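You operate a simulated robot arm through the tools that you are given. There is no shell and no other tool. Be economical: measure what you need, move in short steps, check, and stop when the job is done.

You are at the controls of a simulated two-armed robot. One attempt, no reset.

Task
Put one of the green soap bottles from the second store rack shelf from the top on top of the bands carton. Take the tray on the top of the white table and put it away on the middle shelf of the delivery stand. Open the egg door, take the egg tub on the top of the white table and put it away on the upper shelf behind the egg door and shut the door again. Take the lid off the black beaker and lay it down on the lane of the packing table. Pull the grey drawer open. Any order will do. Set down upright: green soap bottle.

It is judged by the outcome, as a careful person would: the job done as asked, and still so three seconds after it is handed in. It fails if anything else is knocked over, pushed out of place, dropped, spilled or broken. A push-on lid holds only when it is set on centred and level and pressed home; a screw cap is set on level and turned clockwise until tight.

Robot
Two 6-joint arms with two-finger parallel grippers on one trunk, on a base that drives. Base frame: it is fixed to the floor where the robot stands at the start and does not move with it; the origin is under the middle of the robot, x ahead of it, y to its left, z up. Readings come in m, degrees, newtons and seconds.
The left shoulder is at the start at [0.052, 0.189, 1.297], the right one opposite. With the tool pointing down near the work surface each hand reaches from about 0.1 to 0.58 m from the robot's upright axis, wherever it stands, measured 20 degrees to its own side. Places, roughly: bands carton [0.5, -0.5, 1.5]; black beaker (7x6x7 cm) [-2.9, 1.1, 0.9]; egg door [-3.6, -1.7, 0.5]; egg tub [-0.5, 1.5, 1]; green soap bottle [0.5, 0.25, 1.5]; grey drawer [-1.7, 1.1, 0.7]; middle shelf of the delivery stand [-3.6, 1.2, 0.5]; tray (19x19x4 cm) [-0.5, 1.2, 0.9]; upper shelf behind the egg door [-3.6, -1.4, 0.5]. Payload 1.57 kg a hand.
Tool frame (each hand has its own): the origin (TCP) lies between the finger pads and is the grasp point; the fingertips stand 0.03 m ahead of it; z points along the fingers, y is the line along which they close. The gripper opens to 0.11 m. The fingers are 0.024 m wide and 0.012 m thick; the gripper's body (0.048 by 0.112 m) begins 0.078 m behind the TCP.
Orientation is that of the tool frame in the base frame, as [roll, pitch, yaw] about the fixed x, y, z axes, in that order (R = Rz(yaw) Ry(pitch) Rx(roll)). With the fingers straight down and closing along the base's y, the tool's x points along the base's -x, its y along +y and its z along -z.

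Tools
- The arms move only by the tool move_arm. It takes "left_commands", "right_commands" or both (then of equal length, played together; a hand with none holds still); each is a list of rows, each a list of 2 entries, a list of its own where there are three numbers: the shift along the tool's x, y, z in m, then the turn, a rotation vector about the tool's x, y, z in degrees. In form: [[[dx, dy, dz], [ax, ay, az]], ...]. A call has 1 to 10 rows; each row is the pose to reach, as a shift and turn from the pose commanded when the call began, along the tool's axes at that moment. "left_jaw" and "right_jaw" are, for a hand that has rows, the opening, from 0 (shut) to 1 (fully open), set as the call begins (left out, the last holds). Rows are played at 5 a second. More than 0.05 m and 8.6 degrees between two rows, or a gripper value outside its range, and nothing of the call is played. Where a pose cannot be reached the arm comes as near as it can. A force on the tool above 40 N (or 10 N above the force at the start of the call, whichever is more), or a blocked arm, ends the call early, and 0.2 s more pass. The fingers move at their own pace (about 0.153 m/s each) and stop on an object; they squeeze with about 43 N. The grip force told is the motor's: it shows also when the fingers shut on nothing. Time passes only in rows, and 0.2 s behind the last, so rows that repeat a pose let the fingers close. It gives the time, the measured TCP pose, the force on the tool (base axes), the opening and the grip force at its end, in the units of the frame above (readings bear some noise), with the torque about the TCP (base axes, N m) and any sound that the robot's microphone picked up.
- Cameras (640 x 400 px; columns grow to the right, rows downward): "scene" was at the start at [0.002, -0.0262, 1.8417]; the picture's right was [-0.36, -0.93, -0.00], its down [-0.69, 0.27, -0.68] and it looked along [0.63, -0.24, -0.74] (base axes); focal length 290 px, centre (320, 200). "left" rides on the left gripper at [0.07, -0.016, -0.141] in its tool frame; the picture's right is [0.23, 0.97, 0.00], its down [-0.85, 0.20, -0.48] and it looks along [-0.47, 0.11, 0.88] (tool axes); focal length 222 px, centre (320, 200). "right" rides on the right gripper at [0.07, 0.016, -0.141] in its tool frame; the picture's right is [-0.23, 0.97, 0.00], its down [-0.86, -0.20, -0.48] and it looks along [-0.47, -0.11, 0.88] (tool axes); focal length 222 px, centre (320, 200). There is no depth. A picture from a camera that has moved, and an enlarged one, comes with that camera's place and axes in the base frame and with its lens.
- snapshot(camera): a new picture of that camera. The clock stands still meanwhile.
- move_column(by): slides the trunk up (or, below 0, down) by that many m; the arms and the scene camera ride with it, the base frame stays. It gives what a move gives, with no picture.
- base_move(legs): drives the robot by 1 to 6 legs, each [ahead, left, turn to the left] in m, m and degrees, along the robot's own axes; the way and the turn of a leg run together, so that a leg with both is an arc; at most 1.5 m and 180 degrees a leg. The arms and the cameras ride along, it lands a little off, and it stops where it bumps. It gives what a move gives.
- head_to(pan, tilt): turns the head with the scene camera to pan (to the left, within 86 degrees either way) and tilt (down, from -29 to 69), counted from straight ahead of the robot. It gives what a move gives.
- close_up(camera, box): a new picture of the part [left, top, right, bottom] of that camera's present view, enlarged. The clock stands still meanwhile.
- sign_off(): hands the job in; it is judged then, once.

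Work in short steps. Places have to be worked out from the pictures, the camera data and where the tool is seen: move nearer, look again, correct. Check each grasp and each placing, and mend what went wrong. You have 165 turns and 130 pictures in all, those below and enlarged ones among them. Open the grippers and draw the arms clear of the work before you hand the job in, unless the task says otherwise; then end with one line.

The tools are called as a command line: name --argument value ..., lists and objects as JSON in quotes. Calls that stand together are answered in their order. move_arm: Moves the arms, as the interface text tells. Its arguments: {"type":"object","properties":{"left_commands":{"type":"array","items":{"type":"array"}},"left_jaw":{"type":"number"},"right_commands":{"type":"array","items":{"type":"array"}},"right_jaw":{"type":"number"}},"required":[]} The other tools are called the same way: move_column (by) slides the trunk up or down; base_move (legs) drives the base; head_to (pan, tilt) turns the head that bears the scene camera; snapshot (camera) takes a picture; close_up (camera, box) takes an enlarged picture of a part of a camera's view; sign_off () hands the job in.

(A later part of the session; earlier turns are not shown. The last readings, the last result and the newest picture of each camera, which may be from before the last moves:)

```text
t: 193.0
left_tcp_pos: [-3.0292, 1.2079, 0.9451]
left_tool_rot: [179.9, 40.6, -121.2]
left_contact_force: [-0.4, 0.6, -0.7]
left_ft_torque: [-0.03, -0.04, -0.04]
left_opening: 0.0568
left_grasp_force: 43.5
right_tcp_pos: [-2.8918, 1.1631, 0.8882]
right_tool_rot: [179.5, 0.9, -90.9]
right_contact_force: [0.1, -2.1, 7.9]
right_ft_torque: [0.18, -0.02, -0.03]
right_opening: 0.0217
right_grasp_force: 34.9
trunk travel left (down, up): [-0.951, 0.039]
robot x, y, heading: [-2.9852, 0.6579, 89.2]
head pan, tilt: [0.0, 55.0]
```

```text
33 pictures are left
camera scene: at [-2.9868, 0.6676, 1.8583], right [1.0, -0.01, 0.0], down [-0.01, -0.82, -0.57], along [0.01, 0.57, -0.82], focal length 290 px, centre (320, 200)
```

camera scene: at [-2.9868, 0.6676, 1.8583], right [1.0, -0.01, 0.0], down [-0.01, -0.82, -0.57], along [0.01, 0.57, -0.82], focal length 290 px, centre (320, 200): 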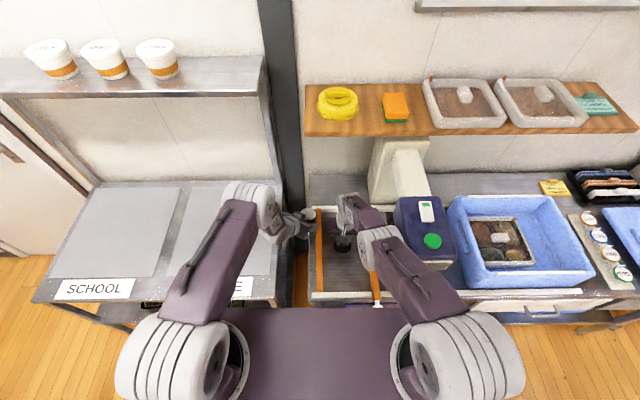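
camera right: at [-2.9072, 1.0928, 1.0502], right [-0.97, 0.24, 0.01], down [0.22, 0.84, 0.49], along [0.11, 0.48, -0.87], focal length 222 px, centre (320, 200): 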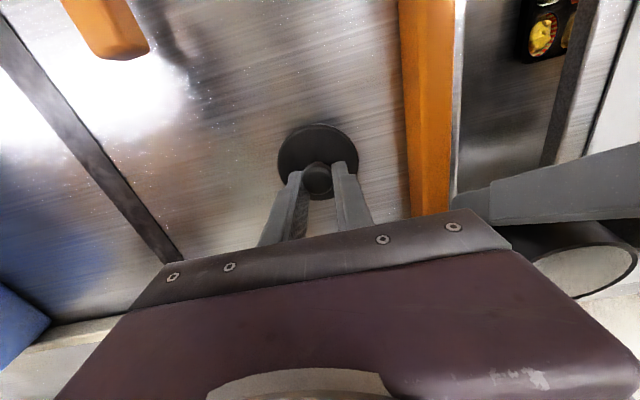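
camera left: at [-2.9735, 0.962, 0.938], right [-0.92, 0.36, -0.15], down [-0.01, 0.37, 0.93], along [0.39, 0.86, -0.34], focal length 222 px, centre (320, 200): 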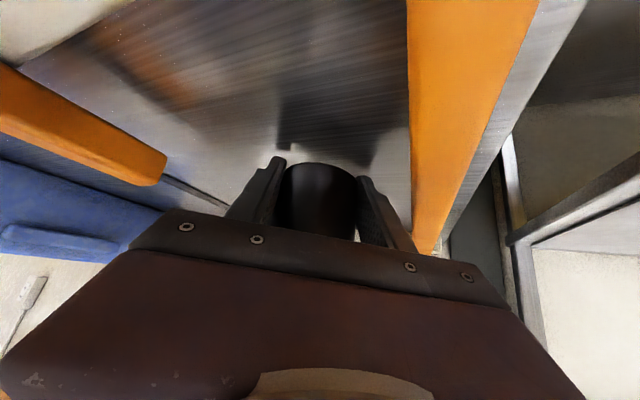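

The lid is on the lane. I release it and raise the right hand by 10 cm.

move_arm --right_commands '[[[0, 0, 0], [0, 0, 0]], [[0, 0, 0], [0, 0, 0]], [[0, 0, -0.04], [0, 0, 0]], [[0, 0, -0.08], [0, 0, 0]], [[0, 0, -0.12], [0, 0, 0]]]' --right_jaw 0.5

snapshot --camera "right"

```text
t: 194.2
left_tcp_pos: [-3.0284, 1.2069, 0.9454]
left_tool_rot: [-179.9, 40.6, -121.1]
left_contact_force: [0.1, -1.4, -0.9]
left_ft_torque: [0.01, 0.0, 0.01]
left_opening: 0.0566
left_grasp_force: 43.2
right_tcp_pos: [-2.9028, 1.21, 0.9829]
right_tool_rot: [179.6, 0.6, -91.0]
right_contact_force: [0.6, 0.3, -0.1]
right_ft_torque: [0.01, -0.02, -0.03]
right_opening: 0.0551
right_grasp_force: 0.1
right hand out of reach, approached as far as the arm can: row 3, 4, 5
trunk travel left (down, up): [-0.951, 0.039]
robot x, y, heading: [-2.9849, 0.6563, 89.4]
head pan, tilt: [0.0, 55.0]
```

```text
32 pictures are left
camera right: at [-2.918, 1.1389, 1.1238], right [-0.97, 0.24, 0.01], down [0.22, 0.85, 0.49], along [0.11, 0.47, -0.87], focal length 222 px, centre (320, 200)
```

right: 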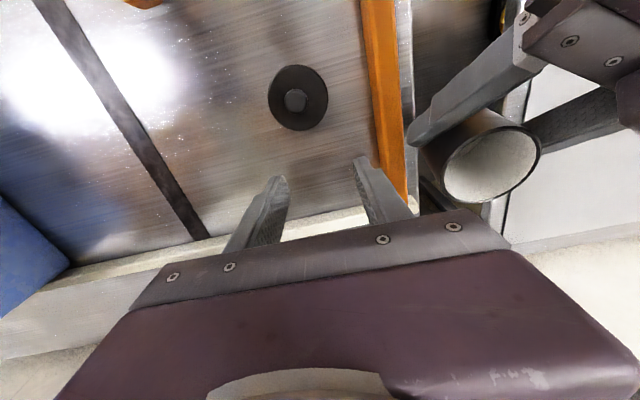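

The lid lies flat on the lane. Next I back the base 8 cm, raise the right hand and yaw it 30° to match the left hand's closing axis, and bring the beaker back over the lane with the left hand.

base_move --legs '[[-0.08, 0, 0]]'

move_arm --right_commands '[[[0, 0, -0.04], [0, 0, 7.5]], [[0, 0, -0.08], [0, 0, 15]], [[0, 0, -0.12], [0, 0, 22.5]], [[0, 0, -0.15], [0, 0, 30]]]' --right_jaw 0.8

move_arm --left_commands '[[[0, -0.03, 0], [0, 0, 0]], [[0, -0.06, 0], [0, 0, 0]], [[0, -0.09, 0], [0, 0, 0]], [[0, -0.12, 0], [0, 0, 0]], [[0.013, -0.12, 0.015], [0, 0, 0]], [[0.02, -0.12, 0.023], [0, 0, 0]]]'

snapshot --camera "right"

```text
t: 195.3
left_tcp_pos: [-3.0285, 1.1306, 0.9417]
left_tool_rot: [-179.8, 40.3, -121.2]
left_contact_force: [0.4, 0.4, -1.1]
left_ft_torque: [-0.01, -0.02, -0.01]
left_opening: 0.0565
left_grasp_force: 43.4
right_tcp_pos: [-2.9038, 1.132, 0.9788]
right_tool_rot: [179.6, 0.3, -91.1]
right_contact_force: [0.9, -0.6, -0.3]
right_ft_torque: [-0.09, -0.03, -0.04]
right_opening: 0.055
right_grasp_force: 0.0
trunk travel left (down, up): [-0.951, 0.039]
robot x, y, heading: [-2.9885, 0.5731, 89.1]
head pan, tilt: [0.0, 55.0]
```

```text
t: 196.3
left_tcp_pos: [-3.0281, 1.1241, 0.945]
left_tool_rot: [-179.9, 40.6, -121.2]
left_contact_force: [-0.5, 0.1, -0.8]
left_ft_torque: [0.02, 0.02, -0.01]
left_opening: 0.0564
left_grasp_force: 43.9
right_tcp_pos: [-2.9002, 1.1224, 1.1347]
right_tool_rot: [179.3, 0.4, -121.2]
right_contact_force: [-1.0, -0.1, 0.8]
right_ft_torque: [0.02, -0.01, 0.03]
right_opening: 0.088
right_grasp_force: 0.0
trunk travel left (down, up): [-0.951, 0.039]
robot x, y, heading: [-2.9858, 0.5705, 89.0]
head pan, tilt: [0.0, 55.0]
```

```text
t: 197.7
left_tcp_pos: [-2.9251, 1.0633, 0.9122]
left_tool_rot: [-179.9, 40.6, -121.2]
left_contact_force: [0.1, -0.7, -0.6]
left_ft_torque: [0.01, -0.02, -0.01]
left_opening: 0.0564
left_grasp_force: 43.4
right_tcp_pos: [-2.9015, 1.1248, 1.132]
right_tool_rot: [179.4, 0.3, -121.0]
right_contact_force: [-0.5, 0.5, -0.8]
right_ft_torque: [0.0, 0.01, -0.01]
right_opening: 0.0882
right_grasp_force: 0.1
trunk travel left (down, up): [-0.951, 0.039]
robot x, y, heading: [-2.9879, 0.576, 89.0]
head pan, tilt: [0.0, 55.0]
```

```text
31 pictures are left
camera right: at [-2.9482, 1.0726, 1.274], right [-0.72, 0.7, 0.01], down [0.62, 0.62, 0.48], along [0.33, 0.35, -0.88], focal length 222 px, centre (320, 200)
```

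right: 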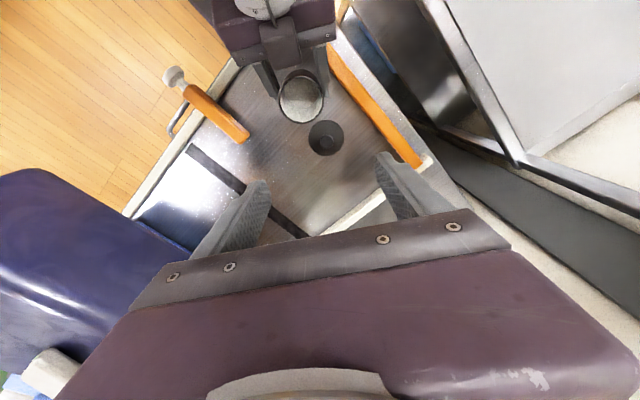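

The beaker is at about (-2.92, 1.074). I lower the left hand another 2 cm and bring the right hand over the rim from above.

move_arm --left_commands '[[[0.0065, 0, 0.0075], [0, 0, 0]], [[0.013, 0, 0.015], [0, 0, 0]], [[0.013, 0, 0.015], [0, 0, 0]], [[0.013, 0, 0.015], [0, 0, 0]]]' --right_commands '[[[0.025, -0.005, 0], [0, 0, 0]], [[0.053, -0.01, 0], [0, 0, 0]], [[0.053, -0.01, 0.04], [0, 0, 0]], [[0.053, -0.01, 0.08], [0, 0, 0]]]'

snapshot --camera "right"

```text
t: 198.7
left_tcp_pos: [-2.9247, 1.0653, 0.8945]
left_tool_rot: [-179.9, 40.5, -121.3]
left_contact_force: [-0.6, 0.0, -0.4]
left_ft_torque: [-0.01, -0.01, -0.01]
left_opening: 0.0565
left_grasp_force: 42.6
right_tcp_pos: [-2.9228, 1.0788, 1.0473]
right_tool_rot: [179.2, 0.4, -121.2]
right_contact_force: [0.2, -0.6, 0.1]
right_ft_torque: [0.01, -0.02, -0.02]
right_opening: 0.0878
right_grasp_force: 0.0
trunk travel left (down, up): [-0.951, 0.039]
robot x, y, heading: [-2.9927, 0.5735, 88.8]
head pan, tilt: [0.0, 55.0]
```

```text
30 pictures are left
camera right: at [-2.9695, 1.0256, 1.1891], right [-0.72, 0.7, 0.01], down [0.62, 0.62, 0.48], along [0.33, 0.35, -0.88], focal length 222 px, centre (320, 200)
```

right: 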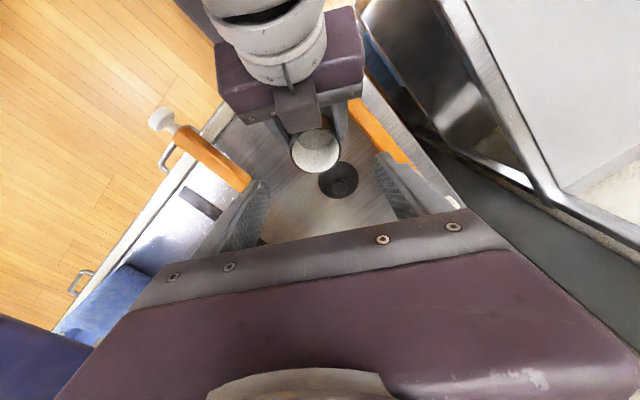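

Aligned within 5 mm. I descend so the fingertips straddle the rim, then close the right hand.

move_arm --right_commands '[[[0.001, -0.006, 0.04], [0, 0, 0]], [[0.001, -0.006, 0.08], [0, 0, 0]], [[0.001, -0.006, 0.095], [0, 0, 0]]]'

move_arm --right_commands '[[[0, 0, 0], [0, 0, 0]], [[0, 0, 0], [0, 0, 0]], [[0, 0, 0], [0, 0, 0]]]' --right_jaw 0

snapshot --camera "right"

```text
t: 199.5
left_tcp_pos: [-2.9244, 1.0629, 0.8959]
left_tool_rot: [-180.0, 40.6, -121.2]
left_contact_force: [-0.3, 0.7, 0.3]
left_ft_torque: [-0.01, 0.02, 0.01]
left_opening: 0.0567
left_grasp_force: 43.0
right_tcp_pos: [-2.9192, 1.0745, 0.9568]
right_tool_rot: [179.3, 0.4, -121.1]
right_contact_force: [-0.3, 0.1, -0.1]
right_ft_torque: [0.0, 0.01, 0.02]
right_opening: 0.088
right_grasp_force: 0.1
trunk travel left (down, up): [-0.951, 0.039]
robot x, y, heading: [-2.987, 0.575, 89.1]
head pan, tilt: [0.0, 55.0]
```

```text
t: 200.3
left_tcp_pos: [-2.9261, 1.0638, 0.8962]
left_tool_rot: [-180.0, 40.7, -121.3]
left_contact_force: [-5.5, -2.5, 4.6]
left_ft_torque: [0.09, -0.09, 0.23]
left_opening: 0.0564
left_grasp_force: 43.4
right_tcp_pos: [-2.918, 1.0754, 0.9549]
right_tool_rot: [179.3, 0.5, -121.1]
right_contact_force: [5.4, 3.2, -5.4]
right_ft_torque: [0.1, -0.3, -0.22]
right_opening: 0.0578
right_grasp_force: 43.4
trunk travel left (down, up): [-0.951, 0.039]
robot x, y, heading: [-2.9865, 0.5714, 89.0]
head pan, tilt: [0.0, 55.0]
```

```text
29 pictures are left
camera right: at [-2.966, 1.0217, 1.0977], right [-0.72, 0.7, 0.01], down [0.62, 0.62, 0.48], along [0.33, 0.35, -0.88], focal length 222 px, centre (320, 200)
```

right: 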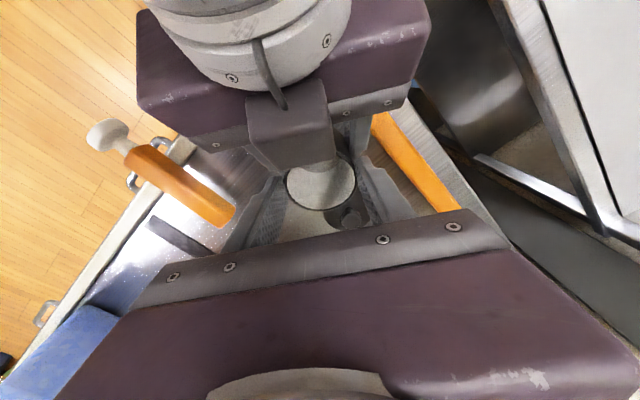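

The right hand holds the rim at 58 mm. I open the left hand and withdraw it back along its axis.

move_arm --left_commands '[[[0, 0, 0], [0, 0, 0]], [[0, 0, 0], [0, 0, 0]], [[0, 0, -0.03], [0, 0, 0]], [[0, 0, -0.06], [0, 0, 0]], [[0, 0, -0.09], [0, 0, 0]], [[0, 0, -0.1], [0, 0, 0]], [[0, 0.03, -0.1], [0, 0, 0]], [[0, 0.07, -0.1], [0, 0, 0]], [[0, 0.11, -0.1], [0, 0, 0]]]' --left_jaw 0.75

snapshot --camera "right"

```text
t: 202.3
left_tcp_pos: [-3.0556, 1.0657, 0.9695]
left_tool_rot: [-179.9, 40.6, -121.2]
left_contact_force: [-0.7, -0.6, 0.6]
left_ft_torque: [-0.04, 0.01, -0.02]
left_opening: 0.0826
left_grasp_force: 0.1
right_tcp_pos: [-2.9202, 1.0746, 0.9563]
right_tool_rot: [179.3, 0.4, -121.1]
right_contact_force: [0.6, -0.2, -0.5]
right_ft_torque: [0.0, 0.01, 0.03]
right_opening: 0.0578
right_grasp_force: 42.7
trunk travel left (down, up): [-0.951, 0.039]
robot x, y, heading: [-2.9889, 0.5736, 89.2]
head pan, tilt: [0.0, 55.0]
```

```text
28 pictures are left
camera right: at [-2.9671, 1.0221, 1.0977], right [-0.72, 0.7, 0.01], down [0.62, 0.62, 0.48], along [0.33, 0.35, -0.88], focal length 222 px, centre (320, 200)
```

right: 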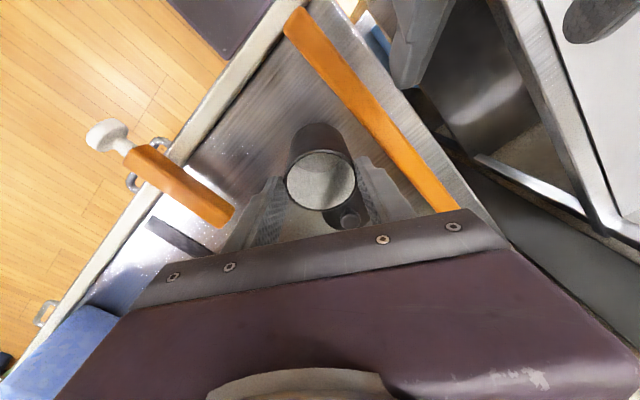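

The beaker is held upright by the right hand alone. I lower it, checking the force.

move_arm --right_commands '[[[0, 0, 0.006], [0, 0, 0]], [[0, 0, 0.012], [0, 0, 0]], [[0, 0, 0.016], [0, 0, 0]]]'

move_arm --right_commands '[[[0, 0, 0.004], [0, 0, 0]]]'

move_arm --right_commands '[[[0, 0, 0.003], [0, 0, 0]]]'

```text
t: 203.1
left_tcp_pos: [-3.0539, 1.0646, 0.9716]
left_tool_rot: [-180.0, 40.5, -121.2]
left_contact_force: [0.6, -0.3, -0.5]
left_ft_torque: [-0.03, -0.01, 0.04]
left_opening: 0.0827
left_grasp_force: 0.0
right_tcp_pos: [-2.9179, 1.0735, 0.9405]
right_tool_rot: [179.1, 0.4, -121.1]
right_contact_force: [-0.3, 0.6, 1.9]
right_ft_torque: [0.07, 0.0, 0.06]
right_opening: 0.0581
right_grasp_force: 43.0
trunk travel left (down, up): [-0.951, 0.039]
robot x, y, heading: [-2.9877, 0.5695, 88.9]
head pan, tilt: [0.0, 55.0]
```

```text
t: 203.5
left_tcp_pos: [-3.0534, 1.0613, 0.9729]
left_tool_rot: [179.8, 40.8, -121.5]
left_contact_force: [-0.4, -0.1, 1.2]
left_ft_torque: [-0.01, -0.01, -0.02]
left_opening: 0.0827
left_grasp_force: 0.0
right_tcp_pos: [-2.9177, 1.0729, 0.9415]
right_tool_rot: [178.9, 0.8, -121.0]
right_contact_force: [2.4, -0.5, 32.3]
right_ft_torque: [0.54, -0.61, -0.05]
right_opening: 0.0578
right_grasp_force: 42.9
trunk travel left (down, up): [-0.951, 0.039]
robot x, y, heading: [-2.9882, 0.5717, 89.0]
head pan, tilt: [0.0, 55.0]
```

```text
t: 203.9
left_tcp_pos: [-3.0552, 1.0608, 0.9722]
left_tool_rot: [-179.9, 40.7, -121.3]
left_contact_force: [-0.3, 0.3, -0.3]
left_ft_torque: [-0.01, -0.02, -0.02]
left_opening: 0.0825
left_grasp_force: 0.1
right_tcp_pos: [-2.9203, 1.0712, 0.9364]
right_tool_rot: [179.1, 0.8, -121.1]
right_contact_force: [-3.6, -0.4, 35.9]
right_ft_torque: [0.47, -0.21, 0.06]
right_opening: 0.0577
right_grasp_force: 43.0
trunk travel left (down, up): [-0.951, 0.039]
robot x, y, heading: [-2.9887, 0.5754, 89.3]
head pan, tilt: [0.0, 55.0]
```

The beaker is seated on the lane. I relieve the pressure, open the right hand, and rise.

move_arm --right_commands '[[[0, 0, -0.004], [0, 0, 0]], [[0, 0, -0.006], [0, 0, 0]]]'

move_arm --right_commands '[[[0, 0, 0], [0, 0, 0]], [[0, 0, 0], [0, 0, 0]], [[0, 0, -0.04], [0, 0, 0]], [[0, 0, -0.08], [0, 0, 0]], [[0, 0, -0.12], [0, 0, -7.5]], [[0, 0, -0.14], [0, 0, -15]], [[0, 0, -0.16], [0, 0, -22.5]], [[0, 0, -0.17], [0, 0, -30]]]' --right_jaw 0.8

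base_move --legs '[[-0.25, 0, 0]]'

snapshot --camera "scene"

```text
t: 204.5
left_tcp_pos: [-3.053, 1.0653, 0.9702]
left_tool_rot: [180.0, 40.6, -121.3]
left_contact_force: [-0.4, 0.1, -0.2]
left_ft_torque: [0.0, 0.01, 0.01]
left_opening: 0.0826
left_grasp_force: 0.1
right_tcp_pos: [-2.9182, 1.0692, 0.9376]
right_tool_rot: [179.5, 0.3, -121.2]
right_contact_force: [0.5, 0.8, 0.4]
right_ft_torque: [0.02, 0.0, 0.01]
right_opening: 0.0577
right_grasp_force: 43.1
trunk travel left (down, up): [-0.951, 0.039]
robot x, y, heading: [-2.9884, 0.5743, 89.2]
head pan, tilt: [0.0, 55.0]
```

```text
t: 206.3
left_tcp_pos: [-3.0548, 1.0658, 0.9703]
left_tool_rot: [-180.0, 40.6, -121.3]
left_contact_force: [0.5, -0.4, -0.2]
left_ft_torque: [0.01, 0.04, 0.03]
left_opening: 0.0823
left_grasp_force: 0.0
right_tcp_pos: [-2.9181, 1.0698, 1.1101]
right_tool_rot: [179.6, 0.5, -91.1]
right_contact_force: [-0.3, 0.5, -0.7]
right_ft_torque: [0.02, 0.02, 0.03]
right_opening: 0.0879
right_grasp_force: 0.1
trunk travel left (down, up): [-0.951, 0.039]
robot x, y, heading: [-2.9921, 0.5754, 89.3]
head pan, tilt: [0.0, 55.0]
```

```text
t: 208.1
left_tcp_pos: [-3.0575, 0.8144, 0.9697]
left_tool_rot: [-180.0, 40.5, -121.3]
left_contact_force: [-0.1, -0.4, -1.2]
left_ft_torque: [-0.02, 0.02, -0.01]
left_opening: 0.0826
left_grasp_force: 0.0
right_tcp_pos: [-2.9205, 0.8194, 1.1084]
right_tool_rot: [179.6, 0.5, -91.1]
right_contact_force: [0.5, 0.1, -0.2]
right_ft_torque: [-0.03, 0.01, -0.03]
right_opening: 0.088
right_grasp_force: 0.1
trunk travel left (down, up): [-0.951, 0.039]
robot x, y, heading: [-2.9911, 0.3231, 89.1]
head pan, tilt: [0.0, 55.0]
```

```text
27 pictures are left
camera scene: at [-2.9922, 0.3378, 1.8582], right [1.0, -0.02, 0.0], down [-0.01, -0.82, -0.57], along [0.01, 0.57, -0.82], focal length 290 px, centre (320, 200)
```

scene: 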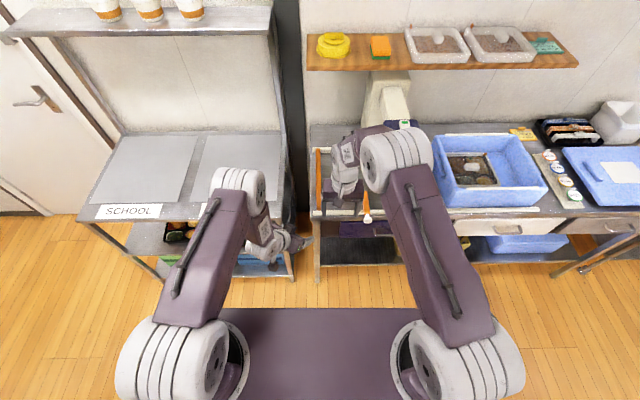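

The beaker and lid are set. Next, the grey drawer: I back up slightly, strafe right to in front of it, and look.

base_move --legs '[[-0.08, 0, 0.8], [0, -1.06, 0]]'

move_arm --right_commands '[[[-0.01, 0, -0.038], [0, -8.5, 0]], [[-0.02, 0, -0.076], [0, -17, 0]], [[-0.03, 0, -0.114], [0, -25.5, 0]], [[-0.04, 0, -0.152], [0, -34, 0]], [[-0.05, 0, -0.19], [0, -42.5, 0]], [[-0.06, 0, -0.228], [0, -51, 0]], [[-0.07, 0, -0.266], [0, -59.5, 0]], [[-0.08, 0, -0.304], [0, -68, 0]], [[-0.09, 0, -0.342], [0, -76.5, 0]], [[-0.1, 0, -0.38], [0, -85, 0]]]'

move_arm --right_commands '[[[0, 0, 0], [0, -4, 0]], [[0, 0, 0], [0, -4, 0]]]'

move_arm --right_commands '[[[0, 0, 0], [0, 0, 8.5]], [[0, 0, 0], [0, 0, 17]], [[0, 0, 0], [0, 0, 25.5]], [[0, 0, 0], [0, 0, 34]], [[0, 0, 0], [0, 0, 42.5]], [[0, 0, 0], [0, 0, 51]], [[0, 0, 0], [0, 0, 59.5]], [[0, 0, 0], [0, 0, 68]], [[0, 0, 0], [0, 0, 76.5]], [[0, 0, 0], [0, 0, 85]]]'

move_column --by -0.4

head_to --pan -18 --tilt 35

snapshot --camera "scene"

```text
t: 214.2
left_tcp_pos: [-2.0316, 0.7447, 0.9711]
left_tool_rot: [-179.9, 40.6, -118.8]
left_contact_force: [0.1, 0.2, -0.3]
left_ft_torque: [-0.01, 0.0, -0.01]
left_opening: 0.0823
left_grasp_force: 0.1
right_tcp_pos: [-1.8936, 0.757, 1.1098]
right_tool_rot: [179.6, 0.8, -88.7]
right_contact_force: [1.3, -0.1, 0.2]
right_ft_torque: [0.0, 0.05, 0.0]
right_opening: 0.0881
right_grasp_force: 0.0
trunk travel left (down, up): [-0.951, 0.039]
robot x, y, heading: [-1.9443, 0.255, 91.6]
head pan, tilt: [0.0, 55.0]
```

```text
t: 216.4
left_tcp_pos: [-2.0304, 0.7445, 0.9721]
left_tool_rot: [-180.0, 40.6, -118.9]
left_contact_force: [0.0, 0.1, 0.4]
left_ft_torque: [-0.01, 0.03, 0.01]
left_opening: 0.083
left_grasp_force: 0.0
right_tcp_pos: [-1.8924, 0.8504, 1.4864]
right_tool_rot: [173.3, 85.8, -95.3]
right_contact_force: [-1.1, -0.4, 0.2]
right_ft_torque: [0.02, 0.02, -0.01]
right_opening: 0.0881
right_grasp_force: 0.0
trunk travel left (down, up): [-0.951, 0.039]
robot x, y, heading: [-1.9452, 0.2585, 91.6]
head pan, tilt: [0.0, 55.0]
```

```text
t: 217.0
left_tcp_pos: [-2.0304, 0.7441, 0.9713]
left_tool_rot: [180.0, 40.6, -118.9]
left_contact_force: [0.7, 1.0, -0.5]
left_ft_torque: [0.03, 0.03, -0.05]
left_opening: 0.0826
left_grasp_force: 0.1
right_tcp_pos: [-1.8924, 0.8498, 1.4882]
right_tool_rot: [123.8, 89.5, -145.0]
right_contact_force: [-0.2, -0.5, -0.2]
right_ft_torque: [-0.01, 0.02, -0.02]
right_opening: 0.088
right_grasp_force: 0.0
trunk travel left (down, up): [-0.951, 0.039]
robot x, y, heading: [-1.9405, 0.2563, 91.6]
head pan, tilt: [0.0, 55.0]
```

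```text
t: 219.2
left_tcp_pos: [-2.03, 0.7434, 0.971]
left_tool_rot: [179.9, 40.6, -118.8]
left_contact_force: [-0.6, 1.0, -0.5]
left_ft_torque: [0.0, -0.01, -0.01]
left_opening: 0.0823
left_grasp_force: 0.0
right_tcp_pos: [-1.9373, 0.9282, 1.659]
right_tool_rot: [94.7, 9.3, -178.5]
right_contact_force: [0.2, 0.0, 0.1]
right_ft_torque: [0.0, 0.03, 0.02]
right_opening: 0.0881
right_grasp_force: 0.1
right hand out of reach, approached as far as the arm can: row 2, 3, 4, 5, 6, 7, 8, 9, 10
trunk travel left (down, up): [-0.951, 0.039]
robot x, y, heading: [-1.9431, 0.2563, 91.5]
head pan, tilt: [0.0, 55.0]
```

```text
t: 223.0
left_tcp_pos: [-2.0318, 0.7439, 0.5707]
left_tool_rot: [180.0, 40.5, -118.7]
left_contact_force: [-0.1, -0.4, 0.7]
left_ft_torque: [-0.04, 0.02, 0.0]
left_opening: 0.0828
left_grasp_force: 0.0
right_tcp_pos: [-1.9375, 0.9276, 1.2591]
right_tool_rot: [94.7, 9.4, -178.6]
right_contact_force: [-0.3, -0.5, 0.9]
right_ft_torque: [0.03, -0.03, 0.02]
right_opening: 0.0882
right_grasp_force: 0.1
trunk travel left (down, up): [-0.551, 0.439]
robot x, y, heading: [-1.9426, 0.2563, 91.3]
head pan, tilt: [0.0, 55.0]
```

```text
t: 223.9
left_tcp_pos: [-2.0304, 0.7434, 0.5706]
left_tool_rot: [180.0, 40.6, -118.7]
left_contact_force: [1.0, 0.4, 0.7]
left_ft_torque: [0.0, 0.0, 0.0]
left_opening: 0.0826
left_grasp_force: 0.0
right_tcp_pos: [-1.9372, 0.9264, 1.2592]
right_tool_rot: [94.6, 9.4, -178.4]
right_contact_force: [-0.2, 0.1, 0.1]
right_ft_torque: [-0.01, -0.01, 0.01]
right_opening: 0.0882
right_grasp_force: 0.0
trunk travel left (down, up): [-0.551, 0.439]
robot x, y, heading: [-1.9433, 0.2582, 91.5]
head pan, tilt: [-18.0, 35.0]
```

```text
26 pictures are left
camera scene: at [-1.9174, 0.2814, 1.4864], right [0.96, -0.28, 0.0], down [-0.16, -0.55, -0.82], along [0.23, 0.79, -0.57], focal length 290 px, centre (320, 200)
```

scene: 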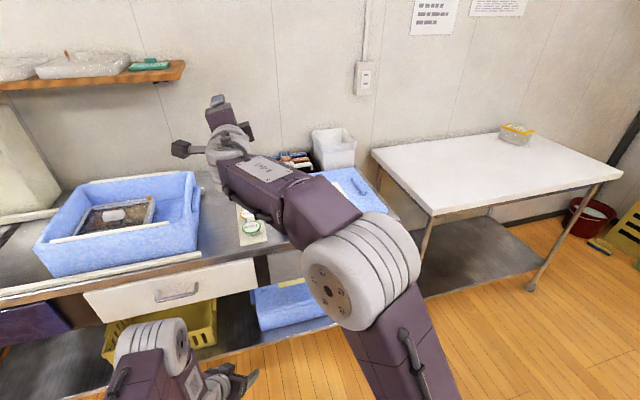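

The right arm sits too close to the centre line; I shift that hand 0.2 m to the right and level it, then drive so it faces the drawer handle.

move_arm --right_commands '[[[-0.04, -0.01, -0.015], [0, 0, 3]], [[-0.08, -0.02, -0.03], [0, 0, 6]], [[-0.12, -0.03, -0.04], [0, 0, 9]], [[-0.16, -0.05, -0.05], [0, 0, 9]], [[-0.2, -0.07, -0.05], [0, 0, 9]]]' --right_jaw 0.6

base_move --legs '[[-0.1, 0, -1.5], [0, -0.02, 0]]'

move_column --by -0.4

head_to --pan -15 --tilt 22

snapshot --camera "scene"

```text
t: 225.1
left_tcp_pos: [-2.0303, 0.7445, 0.5712]
left_tool_rot: [179.8, 40.6, -118.8]
left_contact_force: [0.3, -0.1, -0.1]
left_ft_torque: [0.04, 0.05, 0.02]
left_opening: 0.0827
left_grasp_force: 0.1
right_tcp_pos: [-1.7252, 0.8781, 1.225]
right_tool_rot: [94.6, 0.4, -179.3]
right_contact_force: [1.0, 0.3, 0.1]
right_ft_torque: [0.01, 0.02, 0.04]
right_opening: 0.0659
right_grasp_force: 0.1
right hand out of reach, approached as far as the arm can: row 1, 2, 3, 4
trunk travel left (down, up): [-0.551, 0.439]
robot x, y, heading: [-1.9437, 0.2545, 91.8]
head pan, tilt: [-18.0, 35.0]
```

```text
t: 226.6
left_tcp_pos: [-1.9948, 0.6502, 0.5704]
left_tool_rot: [-180.0, 40.7, -120.3]
left_contact_force: [-0.6, -0.2, 0.9]
left_ft_torque: [0.0, 0.0, -0.03]
left_opening: 0.0824
left_grasp_force: 0.1
right_tcp_pos: [-1.6903, 0.7775, 1.2253]
right_tool_rot: [94.6, 0.6, 179.3]
right_contact_force: [0.0, 0.0, 0.1]
right_ft_torque: [-0.02, 0.01, 0.05]
right_opening: 0.066
right_grasp_force: 0.0
trunk travel left (down, up): [-0.551, 0.439]
robot x, y, heading: [-1.9223, 0.1617, 90.1]
head pan, tilt: [-18.0, 35.0]
```

```text
t: 230.4
left_tcp_pos: [-1.9969, 0.6513, 0.1703]
left_tool_rot: [179.9, 40.6, -120.4]
left_contact_force: [0.2, -0.6, -0.5]
left_ft_torque: [-0.01, 0.01, 0.01]
left_opening: 0.0826
left_grasp_force: 0.0
right_tcp_pos: [-1.69, 0.7763, 0.8249]
right_tool_rot: [94.5, 0.5, 179.2]
right_contact_force: [-0.2, -0.6, 0.1]
right_ft_torque: [0.02, -0.01, -0.02]
right_opening: 0.066
right_grasp_force: 0.0
trunk travel left (down, up): [-0.151, 0.839]
robot x, y, heading: [-1.922, 0.1575, 90.0]
head pan, tilt: [-18.0, 35.0]
```

```text
t: 231.2
left_tcp_pos: [-1.9964, 0.6517, 0.171]
left_tool_rot: [-179.9, 40.7, -120.3]
left_contact_force: [-0.4, 0.0, 0.1]
left_ft_torque: [-0.03, 0.03, -0.03]
left_opening: 0.0824
left_grasp_force: 0.1
right_tcp_pos: [-1.6901, 0.7768, 0.8256]
right_tool_rot: [94.5, 0.5, 179.1]
right_contact_force: [0.0, 0.2, 0.1]
right_ft_torque: [-0.01, -0.01, -0.02]
right_opening: 0.0658
right_grasp_force: 0.0
trunk travel left (down, up): [-0.151, 0.839]
robot x, y, heading: [-1.923, 0.16, 89.9]
head pan, tilt: [-15.0, 22.0]
```

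```text
25 pictures are left
camera scene: at [-1.8983, 0.1906, 1.107], right [0.97, -0.26, 0.0], down [-0.1, -0.36, -0.93], along [0.24, 0.9, -0.38], focal length 290 px, centre (320, 200)
```

scene: 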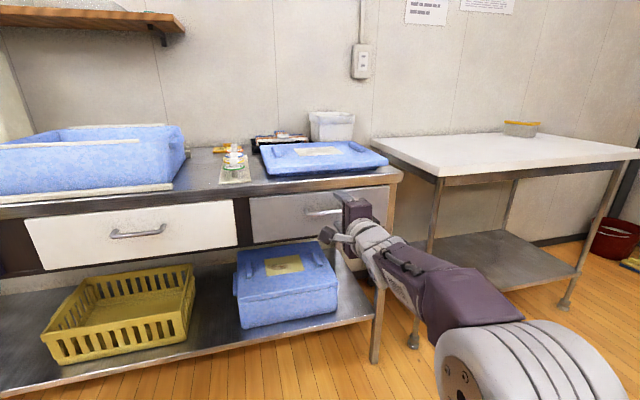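

The handle should be near (-1.69, 0.90, 0.77), right in front of the hand. I lower a little and look through the wrist camera.

move_column --by -0.05

snapshot --camera "right"

```text
t: 232.1
left_tcp_pos: [-1.9969, 0.6499, 0.1217]
left_tool_rot: [180.0, 40.6, -120.4]
left_contact_force: [-0.4, -0.2, 0.3]
left_ft_torque: [0.02, 0.02, -0.01]
left_opening: 0.0827
left_grasp_force: 0.1
right_tcp_pos: [-1.6905, 0.7764, 0.7759]
right_tool_rot: [94.6, 0.4, 179.2]
right_contact_force: [0.3, 0.1, 0.0]
right_ft_torque: [0.01, 0.01, 0.0]
right_opening: 0.066
right_grasp_force: 0.0
trunk travel left (down, up): [-0.101, 0.889]
robot x, y, heading: [-1.9185, 0.1587, 89.9]
head pan, tilt: [-15.0, 22.0]
```

```text
24 pictures are left
camera right: at [-1.7603, 0.6378, 0.8027], right [0.22, 0.07, 0.97], down [0.85, -0.51, -0.15], along [0.48, 0.86, -0.18], focal length 222 px, centre (320, 200)
```

right: 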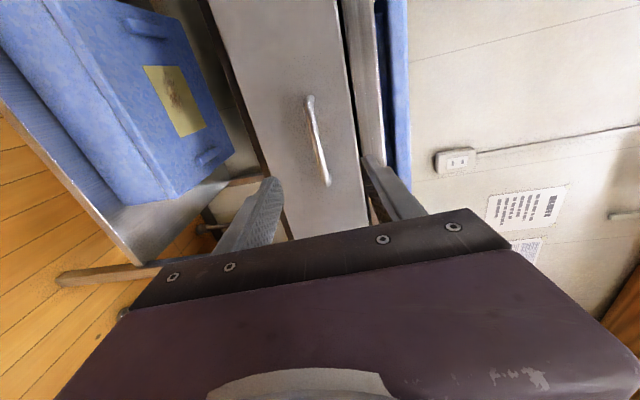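

Handle is at x about -1.692 and z about 0.758, with y about 0.91–0.94. I lower 1.8 cm and advance 0.1 m.

move_column --by -0.018

base_move --legs '[[0.1, 0, 0]]'

snapshot --camera "right"

```text
t: 232.7
left_tcp_pos: [-1.9964, 0.6503, 0.1029]
left_tool_rot: [179.9, 40.6, -120.5]
left_contact_force: [-0.8, 0.3, -0.5]
left_ft_torque: [-0.02, 0.03, -0.01]
left_opening: 0.0825
left_grasp_force: 0.0
right_tcp_pos: [-1.6906, 0.7759, 0.7571]
right_tool_rot: [94.6, 0.5, 179.3]
right_contact_force: [-0.2, 0.7, 0.3]
right_ft_torque: [0.01, -0.02, -0.02]
right_opening: 0.066
right_grasp_force: 0.0
trunk travel left (down, up): [-0.083, 0.907]
robot x, y, heading: [-1.9231, 0.1656, 90.2]
head pan, tilt: [-15.0, 22.0]
```

```text
t: 233.9
left_tcp_pos: [-1.9974, 0.7505, 0.1023]
left_tool_rot: [179.9, 40.7, -120.4]
left_contact_force: [-0.1, -0.6, 0.3]
left_ft_torque: [0.01, 0.01, -0.01]
left_opening: 0.0825
left_grasp_force: 0.0
right_tcp_pos: [-1.6906, 0.8766, 0.7574]
right_tool_rot: [94.7, 0.4, 179.2]
right_contact_force: [0.2, 0.1, -1.2]
right_ft_torque: [0.02, 0.02, -0.01]
right_opening: 0.0659
right_grasp_force: 0.1
trunk travel left (down, up): [-0.083, 0.907]
robot x, y, heading: [-1.9197, 0.2577, 90.1]
head pan, tilt: [-15.0, 22.0]
```

```text
23 pictures are left
camera right: at [-1.7604, 0.7382, 0.7846], right [0.22, 0.08, 0.97], down [0.85, -0.5, -0.15], along [0.48, 0.86, -0.18], focal length 222 px, centre (320, 200)
```

right: 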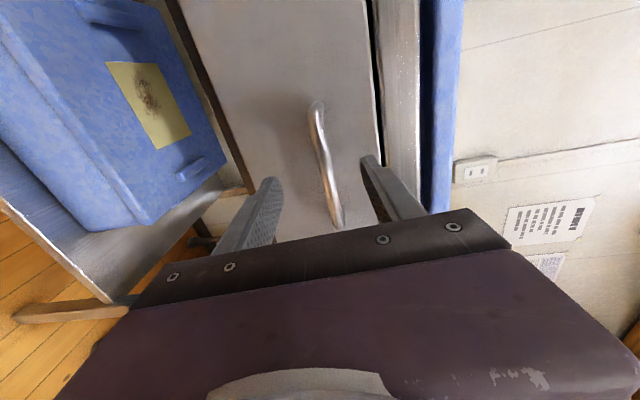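

The handle is between the fingers. I advance 5 cm and close.

base_move --legs '[[0.05, 0, 0]]'

move_arm --right_commands '[[[0, 0, 0], [0, 0, 0]], [[0, 0, 0], [0, 0, 0]], [[0, 0, 0], [0, 0, 0]]]' --right_jaw 0

```text
t: 234.9
left_tcp_pos: [-1.9975, 0.794, 0.1038]
left_tool_rot: [-180.0, 40.6, -120.3]
left_contact_force: [-0.1, -0.5, -0.7]
left_ft_torque: [0.01, -0.01, 0.01]
left_opening: 0.0822
left_grasp_force: 0.0
right_tcp_pos: [-1.6908, 0.9182, 0.7578]
right_tool_rot: [94.6, 0.5, 179.2]
right_contact_force: [-2.1, -13.0, -3.3]
right_ft_torque: [0.41, -0.12, 0.23]
right_opening: 0.0622
right_grasp_force: 0.0
trunk travel left (down, up): [-0.083, 0.907]
robot x, y, heading: [-1.9212, 0.3002, 90.0]
head pan, tilt: [-15.0, 22.0]
stopped in leg 1: the force on the tool passed its limit at 93 N (the readings are from after the stop); the commanded pose is now the measured one
```

```text
t: 235.7
left_tcp_pos: [-1.998, 0.7942, 0.1029]
left_tool_rot: [179.9, 40.7, -120.3]
left_contact_force: [-0.5, 0.8, -0.5]
left_ft_torque: [0.0, -0.01, 0.01]
left_opening: 0.0826
left_grasp_force: 0.0
right_tcp_pos: [-1.6904, 0.9185, 0.7588]
right_tool_rot: [94.4, 0.4, 179.2]
right_contact_force: [3.5, 1.7, 11.8]
right_ft_torque: [-0.03, 0.81, -0.14]
right_opening: 0.0119
right_grasp_force: 29.4
trunk travel left (down, up): [-0.083, 0.907]
robot x, y, heading: [-1.92, 0.3034, 90.1]
head pan, tilt: [-15.0, 22.0]
```

The handle is gripped (12 mm bar). I pull the drawer open by driving back.

base_move --legs '[[-0.1, 0, 0], [-0.1, 0, 0]]'

snapshot --camera "scene"

```text
t: 237.6
left_tcp_pos: [-1.9975, 0.5924, 0.1049]
left_tool_rot: [179.9, 40.7, -120.4]
left_contact_force: [0.1, -1.5, -0.1]
left_ft_torque: [0.0, 0.0, 0.02]
left_opening: 0.0825
left_grasp_force: 0.1
right_tcp_pos: [-1.69, 0.7171, 0.7594]
right_tool_rot: [94.4, 0.4, 179.3]
right_contact_force: [14.7, -1.0, 20.0]
right_ft_torque: [-0.11, 0.63, -0.4]
right_opening: 0.0118
right_grasp_force: 28.9
trunk travel left (down, up): [-0.083, 0.907]
robot x, y, heading: [-1.9214, 0.1047, 90.0]
head pan, tilt: [-15.0, 22.0]
```

```text
22 pictures are left
camera scene: at [-1.8972, 0.1317, 1.0392], right [0.97, -0.26, 0.0], down [-0.1, -0.36, -0.93], along [0.24, 0.9, -0.37], focal length 290 px, centre (320, 200)
```

scene: 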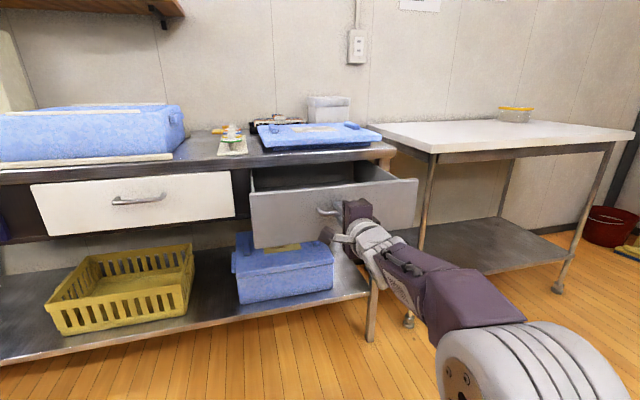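

The drawer is open about 20 cm. I release the handle and retract the hand.

move_arm --right_commands '[[[0, 0, 0], [0, 0, 0]], [[0, 0, 0], [0, 0, 0]]]' --right_jaw 0.6

base_move --legs '[[-0.08, 0, 0]]'

move_column --by 0.4

move_column --by 0.22

snapshot --camera "scene"

```text
t: 238.2
left_tcp_pos: [-1.9968, 0.5935, 0.102]
left_tool_rot: [-179.9, 40.6, -120.3]
left_contact_force: [-0.1, 0.0, -0.4]
left_ft_torque: [0.0, -0.01, 0.02]
left_opening: 0.0824
left_grasp_force: 0.1
right_tcp_pos: [-1.6904, 0.7187, 0.7575]
right_tool_rot: [94.5, 0.5, 179.3]
right_contact_force: [0.2, -0.5, 0.1]
right_ft_torque: [-0.02, -0.03, -0.01]
right_opening: 0.066
right_grasp_force: 0.1
trunk travel left (down, up): [-0.083, 0.907]
robot x, y, heading: [-1.9246, 0.1018, 90.1]
head pan, tilt: [-15.0, 22.0]
```

```text
t: 239.2
left_tcp_pos: [-1.9956, 0.5125, 0.1024]
left_tool_rot: [180.0, 40.7, -120.4]
left_contact_force: [-0.2, -0.8, 0.6]
left_ft_torque: [0.0, 0.04, 0.01]
left_opening: 0.0824
left_grasp_force: 0.0
right_tcp_pos: [-1.689, 0.6373, 0.7582]
right_tool_rot: [94.5, 0.5, 179.2]
right_contact_force: [-0.1, -0.1, 0.2]
right_ft_torque: [-0.01, -0.02, -0.02]
right_opening: 0.0662
right_grasp_force: 0.0
trunk travel left (down, up): [-0.083, 0.907]
robot x, y, heading: [-1.9226, 0.0196, 89.9]
head pan, tilt: [-15.0, 22.0]
```

```text
t: 243.1
left_tcp_pos: [-1.9959, 0.5113, 0.5025]
left_tool_rot: [-179.9, 40.5, -120.3]
left_contact_force: [0.3, -0.3, -0.5]
left_ft_torque: [0.02, -0.04, -0.01]
left_opening: 0.0828
left_grasp_force: 0.1
right_tcp_pos: [-1.6901, 0.6363, 1.1575]
right_tool_rot: [94.5, 0.5, 179.3]
right_contact_force: [-0.2, -0.1, 1.1]
right_ft_torque: [0.01, 0.0, 0.01]
right_opening: 0.0658
right_grasp_force: 0.0
trunk travel left (down, up): [-0.483, 0.507]
robot x, y, heading: [-1.9225, 0.0219, 90.1]
head pan, tilt: [-15.0, 22.0]
```

```text
t: 245.4
left_tcp_pos: [-1.9977, 0.5123, 0.7226]
left_tool_rot: [179.9, 40.6, -120.5]
left_contact_force: [1.2, 0.0, -0.6]
left_ft_torque: [0.0, 0.02, 0.0]
left_opening: 0.0825
left_grasp_force: 0.1
right_tcp_pos: [-1.6904, 0.6366, 1.3777]
right_tool_rot: [94.5, 0.5, 179.1]
right_contact_force: [0.3, 0.7, -0.4]
right_ft_torque: [-0.01, -0.02, -0.01]
right_opening: 0.066
right_grasp_force: 0.0
trunk travel left (down, up): [-0.703, 0.287]
robot x, y, heading: [-1.9246, 0.0232, 90.2]
head pan, tilt: [-15.0, 22.0]
```

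```text
21 pictures are left
camera scene: at [-1.8981, 0.0521, 1.6591], right [0.97, -0.26, 0.0], down [-0.1, -0.36, -0.93], along [0.24, 0.9, -0.37], focal length 290 px, centre (320, 200)
```

scene: 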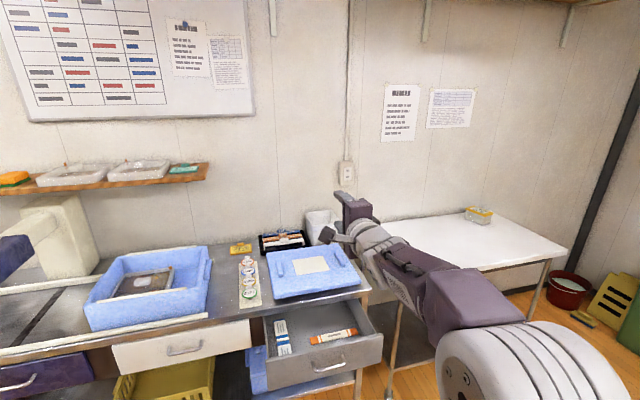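

The drawer stays open. Next the egg tub: its long axis points toward the room at about heading 104°, and 8 cm fits the gripper. I unroll the right hand and tilt it about 35° below horizontal, so the wrist clears the table when gripping the tub from the front.

move_arm --right_commands '[[[0, 0, 0], [0, 0, -8.5]], [[0, 0, 0], [0, 0, -17]], [[0, 0, 0], [0, 0, -25.5]], [[0, 0, 0], [0, 0, -34]], [[0, 0, 0], [0, 0, -42.5]], [[0, 0, 0], [0, 0, -51]], [[0, 0, 0], [0, 0, -59.5]], [[0, 0, 0], [0, 0, -68]], [[0, 0, 0], [0, 0, -76.5]], [[0, 0, 0], [0, 0, -85]]]' --right_jaw 1

move_arm --right_commands '[[[0, 0, 0], [0, 0, -5]]]'

move_arm --right_commands '[[[0.03, 0, 0], [0, 8, 0]], [[0.06, 0, 0], [0, 16, 0]], [[0.09, 0, 0], [0, 24, 0]], [[0.12, 0, 0], [0, 31, 0]]]'

base_move --legs '[[0.0, -1.33, 0], [0.3, 0, 13]]'

head_to --pan -10 --tilt 40

snapshot --camera "scene"

```text
t: 247.6
left_tcp_pos: [-1.9968, 0.5112, 0.7232]
left_tool_rot: [180.0, 40.6, -120.4]
left_contact_force: [0.5, 0.2, -0.2]
left_ft_torque: [0.03, -0.04, -0.02]
left_opening: 0.0825
left_grasp_force: 0.1
right_tcp_pos: [-1.6904, 0.6359, 1.3785]
right_tool_rot: [136.0, 83.7, -135.1]
right_contact_force: [0.6, -0.5, -0.7]
right_ft_torque: [-0.01, 0.01, 0.04]
right_opening: 0.1102
right_grasp_force: 0.1
trunk travel left (down, up): [-0.703, 0.287]
robot x, y, heading: [-1.9217, 0.0228, 90.1]
head pan, tilt: [-15.0, 22.0]
```

```text
t: 248.0
left_tcp_pos: [-1.9964, 0.5111, 0.7215]
left_tool_rot: [-179.8, 40.6, -120.4]
left_contact_force: [-0.6, 0.4, 0.6]
left_ft_torque: [0.02, -0.02, -0.01]
left_opening: 0.0825
left_grasp_force: 0.1
right_tcp_pos: [-1.6899, 0.6361, 1.3785]
right_tool_rot: [-173.0, 85.4, -84.0]
right_contact_force: [0.2, 0.0, 0.1]
right_ft_torque: [-0.02, -0.02, 0.03]
right_opening: 0.1099
right_grasp_force: 0.1
trunk travel left (down, up): [-0.703, 0.287]
robot x, y, heading: [-1.9169, 0.0218, 89.7]
head pan, tilt: [-15.0, 22.0]
```

```text
t: 249.0
left_tcp_pos: [-1.9962, 0.5126, 0.7223]
left_tool_rot: [-179.9, 40.4, -120.4]
left_contact_force: [-0.1, -0.6, 0.4]
left_ft_torque: [-0.03, 0.01, 0.0]
left_opening: 0.0822
left_grasp_force: 0.0
right_tcp_pos: [-1.6881, 0.6288, 1.256]
right_tool_rot: [-179.8, 54.5, -90.5]
right_contact_force: [1.1, -0.3, -0.5]
right_ft_torque: [0.03, 0.0, 0.04]
right_opening: 0.1101
right_grasp_force: 0.0
right hand out of reach, approached as far as the arm can: row 2, 3
trunk travel left (down, up): [-0.703, 0.287]
robot x, y, heading: [-1.9232, 0.0234, 90.2]
head pan, tilt: [-15.0, 22.0]
```

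```text
t: 257.5
left_tcp_pos: [-0.778, 0.7882, 0.7219]
left_tool_rot: [-179.9, 40.6, -107.3]
left_contact_force: [0.1, -0.8, 0.4]
left_ft_torque: [0.0, -0.02, -0.01]
left_opening: 0.0822
left_grasp_force: 0.1
right_tcp_pos: [-0.5055, 0.9704, 1.2582]
right_tool_rot: [-179.6, 54.7, -77.1]
right_contact_force: [0.3, 0.4, -0.1]
right_ft_torque: [0.03, -0.01, 0.0]
right_opening: 0.11
right_grasp_force: 0.0
trunk travel left (down, up): [-0.703, 0.287]
robot x, y, heading: [-0.5937, 0.3268, 103.1]
head pan, tilt: [-15.0, 22.0]
```

```text
t: 258.3
left_tcp_pos: [-0.7776, 0.7882, 0.7232]
left_tool_rot: [-179.8, 40.7, -107.3]
left_contact_force: [-0.7, -0.3, 0.3]
left_ft_torque: [0.0, -0.02, -0.02]
left_opening: 0.0826
left_grasp_force: 0.1
right_tcp_pos: [-0.5052, 0.9718, 1.2566]
right_tool_rot: [-179.5, 54.7, -77.1]
right_contact_force: [0.0, 0.2, 0.9]
right_ft_torque: [0.01, 0.02, 0.01]
right_opening: 0.11
right_grasp_force: 0.0
trunk travel left (down, up): [-0.703, 0.287]
robot x, y, heading: [-0.595, 0.3292, 103.1]
head pan, tilt: [-10.0, 40.0]
```

```text
20 pictures are left
camera scene: at [-0.5866, 0.3551, 1.631], right [1.0, 0.05, 0.0], down [0.03, -0.64, -0.77], along [-0.04, 0.77, -0.64], focal length 290 px, centre (320, 200)
```

scene: 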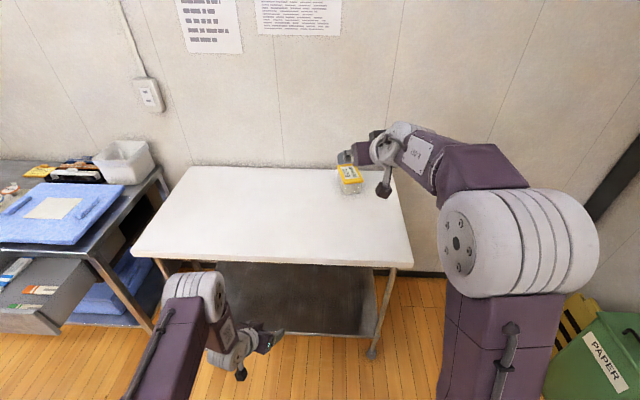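

I retract the left hand close to the body, tool down, so it stays clear of the table. Then I move so the right hand is lined up with the tub at about (-0.51, 1.37).

move_arm --left_commands '[[[0.0145, 0, -0.029], [0, 5, 0]], [[0.029, 0, -0.058], [0, 10, 0]], [[0.0434, 0, -0.087], [0, 15, 0]], [[0.058, 0, -0.116], [0, 21, 0]], [[0.072, 0, -0.146], [0, 26, 0]], [[0.087, 0, -0.175], [0, 31, 0]], [[0.101, 0, -0.204], [0, 36, 0]], [[0.1156, 0, -0.233], [0, 41, 0]]]'

base_move --legs '[[0.256, -0.084, 0]]'

move_column --by -0.2

snapshot --camera "right"

```text
t: 260.1
left_tcp_pos: [-0.8495, 0.5585, 0.8248]
left_tool_rot: [180.0, -0.5, -107.3]
left_contact_force: [0.3, -1.1, 0.6]
left_ft_torque: [0.01, 0.01, -0.01]
left_opening: 0.0824
left_grasp_force: 0.0
right_tcp_pos: [-0.5047, 0.971, 1.2581]
right_tool_rot: [-179.4, 54.6, -77.0]
right_contact_force: [0.2, -0.4, 0.2]
right_ft_torque: [0.05, 0.0, 0.04]
right_opening: 0.1099
right_grasp_force: 0.1
trunk travel left (down, up): [-0.703, 0.287]
robot x, y, heading: [-0.598, 0.3285, 102.8]
head pan, tilt: [-10.0, 40.0]
```

```text
t: 262.0
left_tcp_pos: [-0.8248, 0.8267, 0.824]
left_tool_rot: [180.0, -0.4, -107.5]
left_contact_force: [0.5, 0.9, 0.0]
left_ft_torque: [0.01, 0.03, 0.01]
left_opening: 0.0824
left_grasp_force: 0.0
right_tcp_pos: [-0.4792, 1.2375, 1.2581]
right_tool_rot: [-179.4, 54.7, -77.3]
right_contact_force: [0.2, -0.3, 0.1]
right_ft_torque: [0.0, 0.0, -0.03]
right_opening: 0.11
right_grasp_force: 0.1
trunk travel left (down, up): [-0.703, 0.287]
robot x, y, heading: [-0.5702, 0.5957, 102.9]
head pan, tilt: [-10.0, 40.0]
```

```text
t: 264.2
left_tcp_pos: [-0.824, 0.828, 0.6253]
left_tool_rot: [180.0, -0.5, -107.5]
left_contact_force: [0.6, 0.2, 0.6]
left_ft_torque: [0.01, -0.02, -0.01]
left_opening: 0.0823
left_grasp_force: 0.1
right_tcp_pos: [-0.4778, 1.2378, 1.0574]
right_tool_rot: [-179.6, 54.6, -77.3]
right_contact_force: [-0.2, -0.6, 0.0]
right_ft_torque: [0.01, -0.01, -0.01]
right_opening: 0.1101
right_grasp_force: 0.0
trunk travel left (down, up): [-0.503, 0.487]
robot x, y, heading: [-0.5695, 0.5964, 102.7]
head pan, tilt: [-10.0, 40.0]
```

```text
19 pictures are left
camera right: at [-0.4595, 1.0829, 1.0826], right [-0.98, -0.08, 0.18], down [0.17, 0.14, 0.98], along [-0.1, 0.99, -0.13], focal length 222 px, centre (320, 200)
```

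right: 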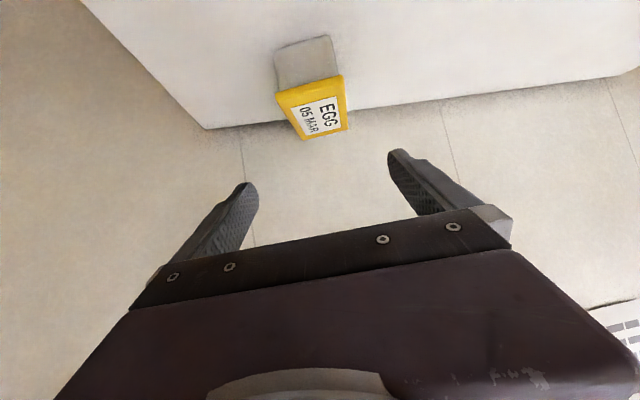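

Tub lid spans (-0.496, 1.318) to (-0.528, 1.448), axis about 104°, which matches the hand. I move down onto the approach line and advance so the pads straddle the tub's middle.

move_arm --right_commands '[[[0.03, 0, 0.03], [0, 0, 0]], [[0.05, 0, 0.06], [0, 0, 0]], [[0.05, 0, 0.1], [0, 0, 0]], [[0.05, 0, 0.14], [0, 0, 0]], [[0.05, 0, 0.17], [0, 0, 0]], [[0.05, 0, 0.2], [0, 0, 0]]]'

snapshot --camera "right"

```text
t: 265.6
left_tcp_pos: [-0.824, 0.8274, 0.6249]
left_tool_rot: [-180.0, -0.5, -107.5]
left_contact_force: [0.0, -0.1, -1.1]
left_ft_torque: [0.04, -0.04, 0.02]
left_opening: 0.0822
left_grasp_force: 0.0
right_tcp_pos: [-0.5077, 1.3708, 0.8997]
right_tool_rot: [-179.5, 54.6, -77.5]
right_contact_force: [-0.2, -0.2, -0.7]
right_ft_torque: [0.02, -0.02, 0.0]
right_opening: 0.11
right_grasp_force: 0.1
trunk travel left (down, up): [-0.503, 0.487]
robot x, y, heading: [-0.5696, 0.5981, 103.1]
head pan, tilt: [-10.0, 40.0]
```

```text
18 pictures are left
camera right: at [-0.4892, 1.215, 0.9248], right [-0.98, -0.08, 0.18], down [0.17, 0.14, 0.98], along [-0.1, 0.99, -0.13], focal length 222 px, centre (320, 200)
```

right: 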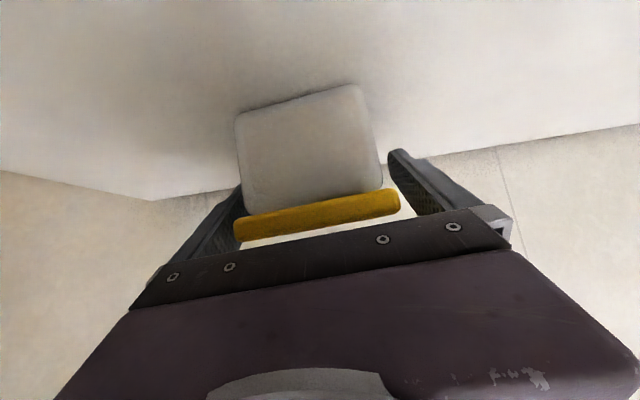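

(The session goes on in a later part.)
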